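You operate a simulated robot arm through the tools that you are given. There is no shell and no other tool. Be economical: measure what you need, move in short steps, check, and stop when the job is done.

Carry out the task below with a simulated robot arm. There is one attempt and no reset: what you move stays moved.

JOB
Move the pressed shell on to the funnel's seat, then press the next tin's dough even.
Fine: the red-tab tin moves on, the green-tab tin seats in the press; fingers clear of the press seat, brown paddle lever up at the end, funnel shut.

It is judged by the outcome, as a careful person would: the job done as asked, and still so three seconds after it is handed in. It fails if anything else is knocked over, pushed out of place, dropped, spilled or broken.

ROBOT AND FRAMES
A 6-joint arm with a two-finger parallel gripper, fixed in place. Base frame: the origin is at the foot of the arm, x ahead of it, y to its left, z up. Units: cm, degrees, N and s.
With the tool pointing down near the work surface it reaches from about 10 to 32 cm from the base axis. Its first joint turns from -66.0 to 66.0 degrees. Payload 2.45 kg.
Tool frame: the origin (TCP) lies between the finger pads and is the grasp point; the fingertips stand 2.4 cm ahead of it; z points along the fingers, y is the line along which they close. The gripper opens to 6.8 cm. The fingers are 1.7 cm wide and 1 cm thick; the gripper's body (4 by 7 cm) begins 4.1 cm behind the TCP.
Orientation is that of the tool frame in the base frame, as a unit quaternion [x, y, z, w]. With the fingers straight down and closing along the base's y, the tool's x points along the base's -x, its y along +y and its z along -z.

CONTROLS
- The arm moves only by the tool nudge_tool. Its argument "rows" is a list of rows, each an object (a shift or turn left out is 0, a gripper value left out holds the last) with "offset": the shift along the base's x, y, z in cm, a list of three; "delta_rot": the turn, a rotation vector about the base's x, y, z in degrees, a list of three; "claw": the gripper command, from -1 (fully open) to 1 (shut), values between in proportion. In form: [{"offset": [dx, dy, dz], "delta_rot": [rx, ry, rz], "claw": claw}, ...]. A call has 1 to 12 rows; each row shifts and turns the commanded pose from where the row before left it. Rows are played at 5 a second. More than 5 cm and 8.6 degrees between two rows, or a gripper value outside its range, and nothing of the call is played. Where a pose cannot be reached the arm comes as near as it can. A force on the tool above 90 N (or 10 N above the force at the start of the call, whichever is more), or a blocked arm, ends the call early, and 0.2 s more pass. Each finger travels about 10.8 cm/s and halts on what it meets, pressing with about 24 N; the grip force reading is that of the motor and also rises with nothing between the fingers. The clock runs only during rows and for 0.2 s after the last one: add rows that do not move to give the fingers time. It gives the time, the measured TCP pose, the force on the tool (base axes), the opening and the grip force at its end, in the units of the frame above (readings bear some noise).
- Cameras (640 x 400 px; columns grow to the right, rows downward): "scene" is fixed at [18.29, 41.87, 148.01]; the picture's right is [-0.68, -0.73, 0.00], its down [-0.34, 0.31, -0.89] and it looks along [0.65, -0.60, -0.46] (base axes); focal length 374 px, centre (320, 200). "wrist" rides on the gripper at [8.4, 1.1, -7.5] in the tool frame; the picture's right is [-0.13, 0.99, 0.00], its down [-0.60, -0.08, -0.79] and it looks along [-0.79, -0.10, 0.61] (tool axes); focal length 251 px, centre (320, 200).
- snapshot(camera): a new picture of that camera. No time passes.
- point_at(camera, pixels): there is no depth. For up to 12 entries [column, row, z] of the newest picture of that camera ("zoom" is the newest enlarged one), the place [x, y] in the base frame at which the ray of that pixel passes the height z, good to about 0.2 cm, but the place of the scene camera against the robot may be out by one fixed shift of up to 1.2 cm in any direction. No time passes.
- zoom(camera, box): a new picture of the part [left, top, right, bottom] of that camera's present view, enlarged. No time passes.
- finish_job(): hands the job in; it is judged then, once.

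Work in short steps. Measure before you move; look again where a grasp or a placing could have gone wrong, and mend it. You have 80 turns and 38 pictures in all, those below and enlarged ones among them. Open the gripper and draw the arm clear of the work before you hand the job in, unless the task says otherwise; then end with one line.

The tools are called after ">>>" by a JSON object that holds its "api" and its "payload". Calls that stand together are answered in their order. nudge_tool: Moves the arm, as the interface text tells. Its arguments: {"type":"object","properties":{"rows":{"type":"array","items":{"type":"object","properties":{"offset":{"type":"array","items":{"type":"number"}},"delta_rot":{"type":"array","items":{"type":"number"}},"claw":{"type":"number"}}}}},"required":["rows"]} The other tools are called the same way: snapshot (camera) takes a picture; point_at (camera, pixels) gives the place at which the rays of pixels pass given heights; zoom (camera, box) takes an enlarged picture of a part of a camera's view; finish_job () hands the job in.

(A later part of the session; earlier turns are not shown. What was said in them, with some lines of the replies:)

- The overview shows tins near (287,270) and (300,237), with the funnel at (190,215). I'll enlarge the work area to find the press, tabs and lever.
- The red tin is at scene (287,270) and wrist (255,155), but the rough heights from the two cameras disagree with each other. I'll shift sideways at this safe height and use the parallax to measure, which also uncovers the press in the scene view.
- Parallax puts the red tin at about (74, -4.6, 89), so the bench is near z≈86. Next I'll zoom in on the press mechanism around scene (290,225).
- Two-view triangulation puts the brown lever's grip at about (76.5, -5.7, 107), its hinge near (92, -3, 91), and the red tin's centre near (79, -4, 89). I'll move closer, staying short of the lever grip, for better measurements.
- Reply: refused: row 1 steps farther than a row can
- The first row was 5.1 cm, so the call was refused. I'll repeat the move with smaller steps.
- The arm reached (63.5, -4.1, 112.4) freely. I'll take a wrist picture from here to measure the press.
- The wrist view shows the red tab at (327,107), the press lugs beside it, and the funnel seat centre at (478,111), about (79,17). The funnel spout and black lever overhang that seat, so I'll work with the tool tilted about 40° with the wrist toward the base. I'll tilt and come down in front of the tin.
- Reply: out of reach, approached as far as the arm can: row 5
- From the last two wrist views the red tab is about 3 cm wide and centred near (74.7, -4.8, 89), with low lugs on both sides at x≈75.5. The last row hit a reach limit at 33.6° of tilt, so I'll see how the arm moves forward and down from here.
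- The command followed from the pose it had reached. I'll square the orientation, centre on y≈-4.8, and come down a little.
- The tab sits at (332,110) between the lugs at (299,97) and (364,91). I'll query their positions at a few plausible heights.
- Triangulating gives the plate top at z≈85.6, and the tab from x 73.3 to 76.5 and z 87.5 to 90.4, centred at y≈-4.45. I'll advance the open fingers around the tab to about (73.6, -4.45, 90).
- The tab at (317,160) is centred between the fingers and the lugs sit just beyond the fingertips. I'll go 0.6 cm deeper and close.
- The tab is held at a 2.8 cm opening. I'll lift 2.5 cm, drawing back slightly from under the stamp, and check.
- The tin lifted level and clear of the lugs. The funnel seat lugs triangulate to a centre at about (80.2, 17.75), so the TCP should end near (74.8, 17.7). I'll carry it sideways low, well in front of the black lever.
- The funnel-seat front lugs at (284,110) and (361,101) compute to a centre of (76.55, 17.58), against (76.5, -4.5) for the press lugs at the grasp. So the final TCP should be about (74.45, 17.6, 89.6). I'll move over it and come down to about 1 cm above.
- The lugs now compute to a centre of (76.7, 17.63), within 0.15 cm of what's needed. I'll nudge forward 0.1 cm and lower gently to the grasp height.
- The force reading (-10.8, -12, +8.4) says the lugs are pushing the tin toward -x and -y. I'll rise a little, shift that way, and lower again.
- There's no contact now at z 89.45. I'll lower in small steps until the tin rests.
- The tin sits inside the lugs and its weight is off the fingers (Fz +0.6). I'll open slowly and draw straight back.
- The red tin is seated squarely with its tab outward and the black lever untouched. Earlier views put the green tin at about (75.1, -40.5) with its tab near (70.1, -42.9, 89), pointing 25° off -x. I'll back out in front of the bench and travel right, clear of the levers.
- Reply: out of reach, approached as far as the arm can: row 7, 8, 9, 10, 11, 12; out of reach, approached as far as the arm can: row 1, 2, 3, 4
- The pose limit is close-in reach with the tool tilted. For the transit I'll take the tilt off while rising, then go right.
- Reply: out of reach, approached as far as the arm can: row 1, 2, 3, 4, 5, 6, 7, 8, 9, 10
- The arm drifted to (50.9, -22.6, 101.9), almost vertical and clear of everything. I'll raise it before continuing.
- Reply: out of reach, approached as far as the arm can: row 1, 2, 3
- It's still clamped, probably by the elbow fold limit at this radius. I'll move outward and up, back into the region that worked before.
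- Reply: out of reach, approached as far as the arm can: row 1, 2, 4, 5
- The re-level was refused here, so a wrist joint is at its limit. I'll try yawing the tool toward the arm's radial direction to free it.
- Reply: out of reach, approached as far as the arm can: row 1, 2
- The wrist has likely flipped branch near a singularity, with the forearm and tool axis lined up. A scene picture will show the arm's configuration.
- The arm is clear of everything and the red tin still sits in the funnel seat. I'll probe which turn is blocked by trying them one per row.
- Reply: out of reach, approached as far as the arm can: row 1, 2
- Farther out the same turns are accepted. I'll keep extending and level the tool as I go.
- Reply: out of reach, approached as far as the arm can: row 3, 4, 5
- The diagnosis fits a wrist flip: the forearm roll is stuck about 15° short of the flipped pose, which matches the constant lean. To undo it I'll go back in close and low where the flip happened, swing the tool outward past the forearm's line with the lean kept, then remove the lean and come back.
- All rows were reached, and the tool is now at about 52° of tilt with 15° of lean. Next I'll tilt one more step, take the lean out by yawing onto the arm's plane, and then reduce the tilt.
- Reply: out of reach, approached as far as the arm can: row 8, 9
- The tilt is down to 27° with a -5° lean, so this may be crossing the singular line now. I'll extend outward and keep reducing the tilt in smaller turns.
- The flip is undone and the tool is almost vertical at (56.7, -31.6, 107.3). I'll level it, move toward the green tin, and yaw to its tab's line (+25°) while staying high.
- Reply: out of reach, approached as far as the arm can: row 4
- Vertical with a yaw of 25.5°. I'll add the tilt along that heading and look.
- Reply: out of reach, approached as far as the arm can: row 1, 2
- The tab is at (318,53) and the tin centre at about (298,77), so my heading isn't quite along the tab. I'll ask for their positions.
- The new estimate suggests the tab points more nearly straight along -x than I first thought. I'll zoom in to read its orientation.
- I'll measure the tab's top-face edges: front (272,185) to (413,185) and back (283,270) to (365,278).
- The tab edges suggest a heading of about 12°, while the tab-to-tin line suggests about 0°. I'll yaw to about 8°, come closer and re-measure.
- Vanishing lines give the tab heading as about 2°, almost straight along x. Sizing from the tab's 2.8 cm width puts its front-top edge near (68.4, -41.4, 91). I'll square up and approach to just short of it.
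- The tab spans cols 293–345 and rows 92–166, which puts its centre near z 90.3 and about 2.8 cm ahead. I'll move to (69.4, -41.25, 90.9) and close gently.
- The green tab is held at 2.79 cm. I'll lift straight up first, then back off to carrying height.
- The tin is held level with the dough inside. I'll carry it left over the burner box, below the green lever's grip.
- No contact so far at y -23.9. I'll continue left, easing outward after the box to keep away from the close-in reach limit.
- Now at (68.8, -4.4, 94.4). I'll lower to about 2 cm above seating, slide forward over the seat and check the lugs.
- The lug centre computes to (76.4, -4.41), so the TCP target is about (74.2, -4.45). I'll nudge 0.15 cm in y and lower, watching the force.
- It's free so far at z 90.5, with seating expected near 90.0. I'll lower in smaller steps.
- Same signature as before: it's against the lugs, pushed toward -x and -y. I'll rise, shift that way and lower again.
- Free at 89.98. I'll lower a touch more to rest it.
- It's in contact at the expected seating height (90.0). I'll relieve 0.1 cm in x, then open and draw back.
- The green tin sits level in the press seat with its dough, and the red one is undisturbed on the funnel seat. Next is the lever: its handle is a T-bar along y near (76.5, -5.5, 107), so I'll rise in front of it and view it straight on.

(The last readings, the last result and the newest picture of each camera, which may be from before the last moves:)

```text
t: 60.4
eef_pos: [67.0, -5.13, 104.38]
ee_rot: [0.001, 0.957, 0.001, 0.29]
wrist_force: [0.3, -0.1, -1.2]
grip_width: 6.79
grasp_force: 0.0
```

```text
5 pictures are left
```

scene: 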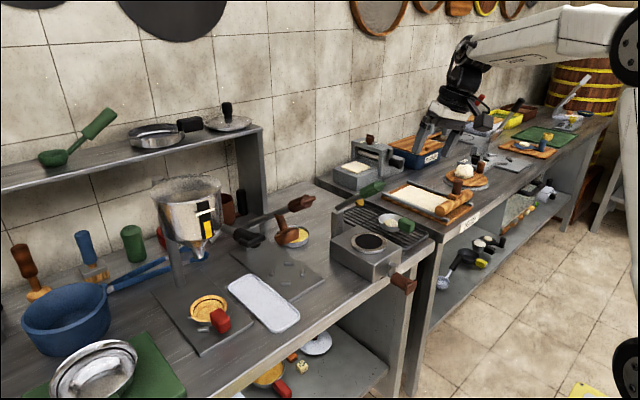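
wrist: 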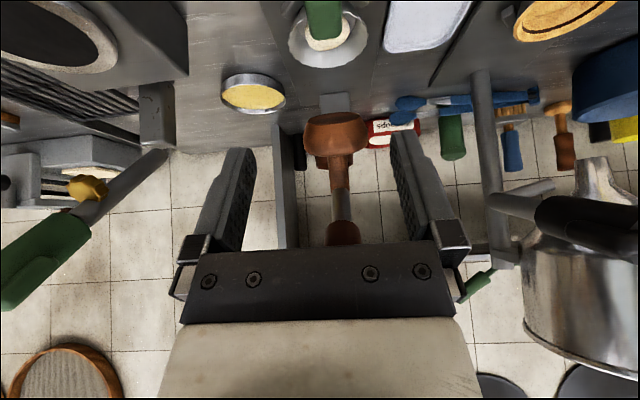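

The stem and stamp show at (337,140), but the handle is hidden behind the gripper from row 245 on. I'll rise 5 cm for a full view of the T-handle.

>>> {"api": "nudge_tool", "payload": {"rows": [{"offset": [-1, 0, 3]}, {"offset": [0, 0.3, 3]}, {"offset": [0, 0, 0]}]}}

>>> {"api": "snapshot", "payload": {"camera": "wrist"}}

```text
t: 61.2
eef_pos: [66.11, -4.88, 110.43]
ee_rot: [0.0, 0.957, 0.002, 0.29]
wrist_force: [-0.6, 0.7, 0.6]
grip_width: 6.77
grasp_force: 0.0
```

```text
4 pictures are left
```

wrist: 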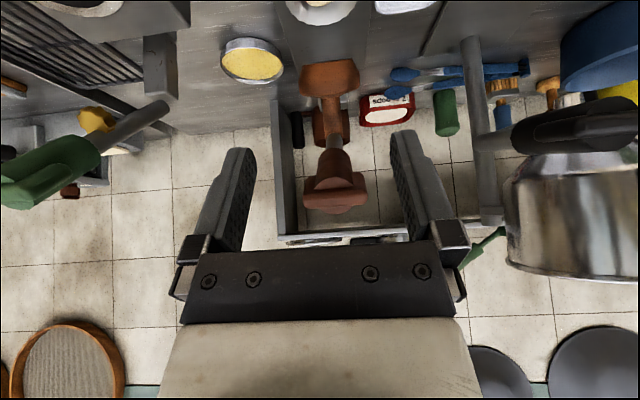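

The T-bar spans cols 303–368 at row 192. With the scene ray that puts it at about (72.7, -4.5, 110.3), 4.6 cm long, so the open fingers can straddle its ends. I'll ease the tilt to 18°, go above it and lower around it.

>>> {"api": "nudge_tool", "payload": {"rows": [{"offset": [0, 0.2, 3], "delta_rot": [0, 8, 0]}, {"offset": [1.5, 0.2, 2.5], "delta_rot": [0, 8, 0]}, {"offset": [3, 0, 0]}, {"offset": [2.1, 0, 0]}, {"offset": [0, 0, -1.5]}, {"offset": [0, 0, 0]}]}}

>>> {"api": "snapshot", "payload": {"camera": "wrist"}}

```text
t: 62.6
eef_pos: [72.82, -4.24, 114.41]
ee_rot: [0.0, 0.988, 0.002, 0.154]
wrist_force: [0.4, 0.0, -0.2]
grip_width: 6.79
grasp_force: 0.0
```

```text
3 pictures are left
```

wrist: 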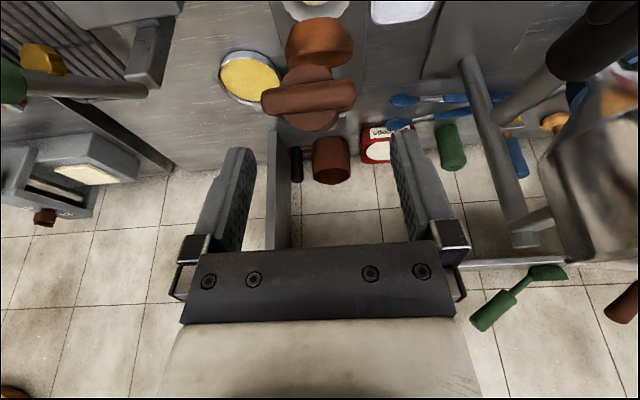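

The two wrist views agree on the bar centre at (72.1, -4.47, 110.3). I'll lower onto it and close on the bar's ends.

>>> {"api": "nudge_tool", "payload": {"rows": [{"offset": [-0.7, -0.23, -1.3]}, {"offset": [0, 0, -1.5]}, {"offset": [0, 0, -1.3]}, {"offset": [0, 0, 0]}, {"claw": 0}, {"claw": 1}, {"offset": [0, 0, 0]}, {"offset": [0, 0, 0]}]}}

```text
t: 64.4
eef_pos: [72.04, -4.48, 110.14]
ee_rot: [0.0, 0.988, 0.001, 0.153]
wrist_force: [0.7, 5.0, -1.7]
grip_width: 2.86
grasp_force: 43.2
```

The fingers hold something 2.86 cm wide with 43 N, likely the handle's core rather than the bar ends. I'll pull gently along the lever's arc and watch the forces.

>>> {"api": "nudge_tool", "payload": {"rows": [{"offset": [-0.6, 0, -0.65]}, {"offset": [-0.6, 0, -0.7]}, {"offset": [0, 0, 0]}]}}

>>> {"api": "snapshot", "payload": {"camera": "wrist"}}

```text
t: 65.2
eef_pos: [70.84, -4.39, 108.75]
ee_rot: [0.001, 0.988, 0.0, 0.155]
wrist_force: [27.4, 2.1, -13.0]
grip_width: 2.87
grasp_force: 43.1
```

```text
2 pictures are left
```

wrist: 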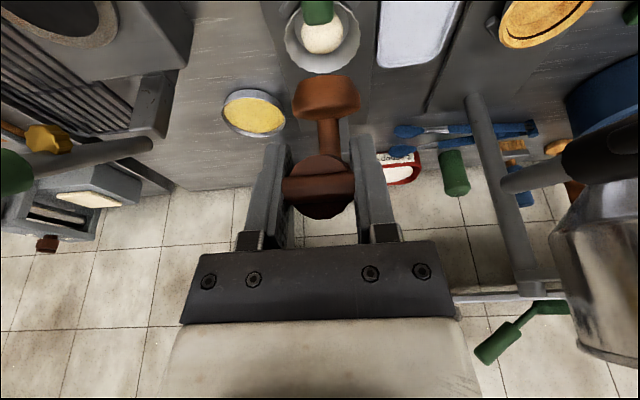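

The handle is firmly held. The force (27, 2, -13) is mostly along the lever, so the true arc is steeper than my path. I'll continue with more down and less back.

>>> {"api": "nudge_tool", "payload": {"rows": [{"offset": [0, 0, -0.7]}, {"offset": [-0.3, 0, -0.8]}, {"offset": [0, 0, 0]}]}}

```text
t: 66.0
eef_pos: [70.19, -4.56, 107.29]
ee_rot: [0.0, 0.989, 0.001, 0.15]
wrist_force: [-25.6, 3.6, 15.5]
grip_width: 2.84
grasp_force: 42.5
```

The force flipped to (-26, 4, +16), so the lever line is now at about 30° and the hinge fits (93.9, 94.3) with a 27 cm arm. I'll follow that computed arc.

>>> {"api": "nudge_tool", "payload": {"rows": [{"offset": [-0.7, 0, -0.9]}, {"offset": [-0.5, 0, -1]}, {"offset": [-0.45, 0, -1]}, {"offset": [0, 0, 0]}]}}

```text
t: 67.0
eef_pos: [68.96, -4.52, 104.23]
ee_rot: [0.001, 0.988, 0.001, 0.156]
wrist_force: [18.6, 7.4, -2.7]
grip_width: 2.85
grasp_force: 42.5
```

The force is now only a modest 18 N along the lever, so I'm about 0.15 cm too far out. I'll continue the arc with that correction.

>>> {"api": "nudge_tool", "payload": {"rows": [{"offset": [-0.25, 0, -1.05]}, {"offset": [-0.35, 0, -1.05]}, {"offset": [-0.25, 0, -1]}, {"offset": [0, 0, 0]}]}}

```text
t: 68.0
eef_pos: [67.88, -4.49, 101.24]
ee_rot: [0.0, 0.988, 0.002, 0.153]
wrist_force: [1.7, 12.7, 4.3]
grip_width: 2.86
grasp_force: 42.4
```

On the arc at about 15°, with a slight sideways load (Fy 12.7). I'll ease +0.1 in y and go on toward contact in smaller steps.

>>> {"api": "nudge_tool", "payload": {"rows": [{"offset": [-0.25, 0.1, -0.9]}, {"offset": [-0.2, 0, -0.9]}, {"offset": [-0.1, 0, -0.7]}, {"offset": [0, 0, 0]}]}}

```text
t: 69.0
eef_pos: [67.46, -4.5, 98.86]
ee_rot: [-0.001, 0.988, 0.001, 0.154]
wrist_force: [-11.6, 7.5, 18.5]
grip_width: 2.86
grasp_force: 42.9
```

Tangential resistance has begun (Fz 18.5), probably the stamp meeting the dough. I'll press further in small steps.

>>> {"api": "nudge_tool", "payload": {"rows": [{"offset": [-0.2, 0.05, -0.4]}, {"offset": [-0.05, 0, -0.4]}, {"offset": [0, 0, -0.3]}, {"offset": [0, 0, 0]}]}}

```text
t: 70.0
eef_pos: [67.56, -4.45, 98.18]
ee_rot: [0.0, 0.987, 0.001, 0.161]
wrist_force: [1.0, -2.2, 34.4]
grip_width: 2.83
grasp_force: 43.0
```

The force is 34 N with 0.5 cm of lag, so the stamp is bearing on the dough. I'll press a bit harder and hold to let it even out.

>>> {"api": "nudge_tool", "payload": {"rows": [{"offset": [0, 0, -0.3]}, {"offset": [0, 0, -0.3]}, {"offset": [0, 0, 0]}, {"offset": [0, 0, 0]}, {"offset": [0, 0, 0]}]}}

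>>> {"api": "zoom", "payload": {"camera": "scene", "box": [220, 200, 340, 300]}}

```text
t: 71.2
eef_pos: [67.41, -4.48, 97.53]
ee_rot: [0.001, 0.987, 0.001, 0.16]
wrist_force: [-1.3, -14.7, 35.1]
grip_width: 2.86
grasp_force: 43.0
```

```text
4.00 times, centred on (280, 250) of scene
```

zoom: 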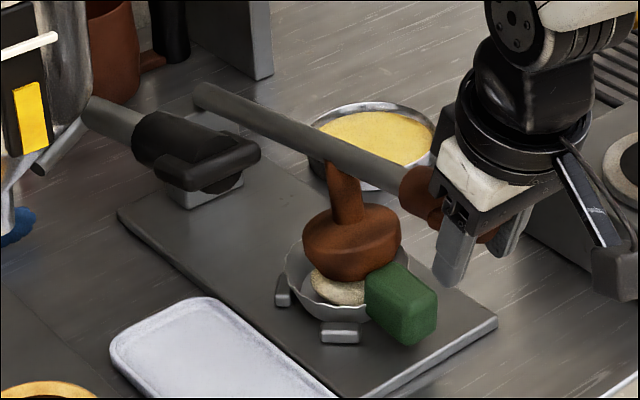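

The stamp is on the dough and squeezing it down, but it isn't fully in the tin yet. The force stays near 35 N as it yields, so I'll continue the stroke.

>>> {"api": "nudge_tool", "payload": {"rows": [{"offset": [-0.05, -0.05, -0.4]}, {"offset": [-0.05, -0.05, -0.4]}, {"offset": [0, 0, -0.4]}, {"offset": [0, 0, 0]}, {"offset": [0, 0, 0]}]}}

```text
t: 72.4
eef_pos: [67.36, -4.41, 96.27]
ee_rot: [0.0, 0.987, 0.001, 0.159]
wrist_force: [-0.3, 0.1, 35.0]
grip_width: 2.83
grasp_force: 43.1
```

It moved another 1.25 cm at a steady 35 N, so the dough is still yielding. I'll keep going until the force rises.

>>> {"api": "nudge_tool", "payload": {"rows": [{"offset": [0, 0, -0.4]}, {"offset": [0, 0, -0.4]}, {"offset": [0, 0, -0.4]}, {"offset": [0, 0, 0]}, {"offset": [0, 0, 0]}]}}

```text
t: 73.6
eef_pos: [67.0, -4.5, 94.59]
ee_rot: [-0.001, 0.988, 0.002, 0.154]
wrist_force: [6.4, 8.4, 2.1]
grip_width: 2.81
grasp_force: 42.8
```

The force has dropped to about 2 N, so the dough seems to have given way. I'll continue carefully to the firm bottom and hold there.

>>> {"api": "nudge_tool", "payload": {"rows": [{"offset": [0, 0, -0.3]}, {"offset": [0, 0, -0.3]}, {"offset": [0, 0, 0]}, {"offset": [0, 0, 0]}]}}

```text
t: 74.6
eef_pos: [66.96, -4.5, 93.99]
ee_rot: [0.0, 0.988, 0.002, 0.152]
wrist_force: [-12.1, 14.6, 3.8]
grip_width: 2.84
grasp_force: 43.3
```

No bottom yet at z 94. I'll go on in small steps, watching for a rise in Fz.

>>> {"api": "nudge_tool", "payload": {"rows": [{"offset": [-0.1, 0.05, -0.3]}, {"offset": [0, 0.05, -0.3]}, {"offset": [0, 0, -0.3]}, {"offset": [0, 0, 0]}, {"offset": [0, 0, 0]}]}}

```text
t: 75.8
eef_pos: [67.03, -4.6, 93.12]
ee_rot: [0.0, 0.988, 0.002, 0.152]
wrist_force: [-15.8, -3.2, 2.7]
grip_width: 2.83
grasp_force: 42.9
```

Still holding at 2.83 cm with no vertical resistance. I'll continue down for the stop.

>>> {"api": "nudge_tool", "payload": {"rows": [{"offset": [0.05, 0, -0.3]}, {"offset": [0.1, 0, -0.3]}, {"offset": [0.1, 0, -0.3]}, {"offset": [0, 0, 0]}, {"offset": [0, 0, 0]}]}}

```text
t: 77.0
eef_pos: [66.98, -4.56, 92.13]
ee_rot: [0.0, 0.989, 0.002, 0.151]
wrist_force: [-27.4, -11.7, 3.4]
grip_width: 2.84
grasp_force: 42.5
```

Fx of -27 means the handle wants to sit slightly farther out (the hinge is a bit lower than I fitted). I'll correct outward and continue.

>>> {"api": "nudge_tool", "payload": {"rows": [{"offset": [-0.25, 0.1, -0.2]}, {"offset": [0, 0, -0.3]}, {"offset": [0, 0, -0.3]}, {"offset": [0, 0, 0]}, {"offset": [0, 0, 0]}]}}

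```text
t: 78.2
eef_pos: [67.12, -4.4, 91.78]
ee_rot: [0.003, 0.988, 0.002, 0.157]
wrist_force: [-23.9, -20.5, 37.7]
grip_width: 2.83
grasp_force: 42.8
```

A firm stop at z≈91.8 (Fz 38), so the press is fully home. I'll hold briefly, then bring the lever back up along the arc.

>>> {"api": "nudge_tool", "payload": {"rows": [{"offset": [0, -0.1, 0]}, {"offset": [0, 0, 1.5]}, {"offset": [0, 0, 1.7]}, {"offset": [0.1, 0, 1.7]}, {"offset": [0.2, 0, 1.7]}, {"offset": [0.35, 0, 1.7]}, {"offset": [0.4, 0, 1.7]}, {"offset": [0.5, 0, 1.55]}, {"offset": [0.55, 0, 1.55]}, {"offset": [0, 0, 0]}]}}

```text
t: 80.4
eef_pos: [69.02, -4.49, 104.55]
ee_rot: [0.001, 0.988, 0.002, 0.154]
wrist_force: [-1.8, -20.1, -3.4]
grip_width: 2.7
grasp_force: 41.9
```

The lever is following up with low forces. I'll complete the arc to its starting place at (72.0, 110.1).

>>> {"api": "nudge_tool", "payload": {"rows": [{"offset": [0.65, -0.1, 1.5]}, {"offset": [0.65, 0, 1.5]}, {"offset": [0.85, 0, 1.4]}, {"offset": [0.9, 0, 1.3]}, {"offset": [0, 0, 0]}]}}

```text
t: 81.6
eef_pos: [70.06, -4.09, 107.6]
ee_rot: [0.001, 0.994, 0.005, 0.112]
wrist_force: [-77.5, 7.8, -44.0]
grip_width: 0.0
grasp_force: 23.3
```

The grip came off near the top (opening 0.0), and the closed fingers are now pressing against the handle from the front. I'll back off and use the last picture to see the lever and the dough.

>>> {"api": "nudge_tool", "payload": {"rows": [{"offset": [-1.2, 0, -0.6]}, {"offset": [-2.5, 0, 0]}, {"offset": [0, 0, 0]}]}}

>>> {"api": "zoom", "payload": {"camera": "scene", "box": [170, 170, 360, 310]}}

```text
t: 82.4
eef_pos: [68.44, -4.65, 109.63]
ee_rot: [0.0, 0.988, 0.001, 0.156]
wrist_force: [0.6, 0.4, -0.3]
grip_width: 0.0
grasp_force: 23.5
```

```text
2.86 times, centred on (265, 240) of scene
```

zoom: 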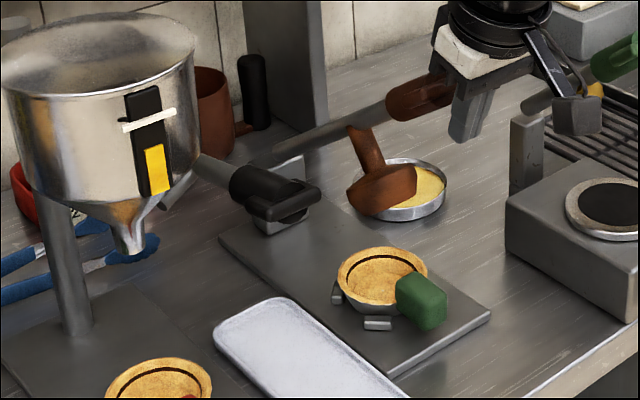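

The dough is pressed into an even shell, and the lever is back up at its original position. The red tin is on the funnel seat and the funnel lever is untouched. I'll draw the arm back and up, then open the gripper.

>>> {"api": "nudge_tool", "payload": {"rows": [{"offset": [-3, 0, 2]}, {"offset": [-3, 0, 3]}, {"offset": [0, 0, 4], "claw": -1}, {"offset": [0, 0, 3]}, {"offset": [0, 0, 0]}, {"offset": [0, 0, 0]}]}}

```text
t: 83.8
eef_pos: [62.33, -4.52, 121.52]
ee_rot: [0.0, 0.988, 0.001, 0.154]
wrist_force: [-0.5, 0.0, 0.1]
grip_width: 6.81
grasp_force: 0.2
```

The arm is clear at (62.3, -4.5, 121.5), the gripper is open, and there's no load on the tool, so I'm handing in.

>>> {"api": "finish_job", "payload": {}}

```text
The job is handed in.
```

The red-tab shell is on the funnel's seat, and the green-tab tin is in the press with its dough pressed even. The brown lever is up, the funnel lever was not touched, and the arm is clear with the gripper open. The grip slipped off the handle near the top of the lever's return, but the last picture shows the lever back where it started.
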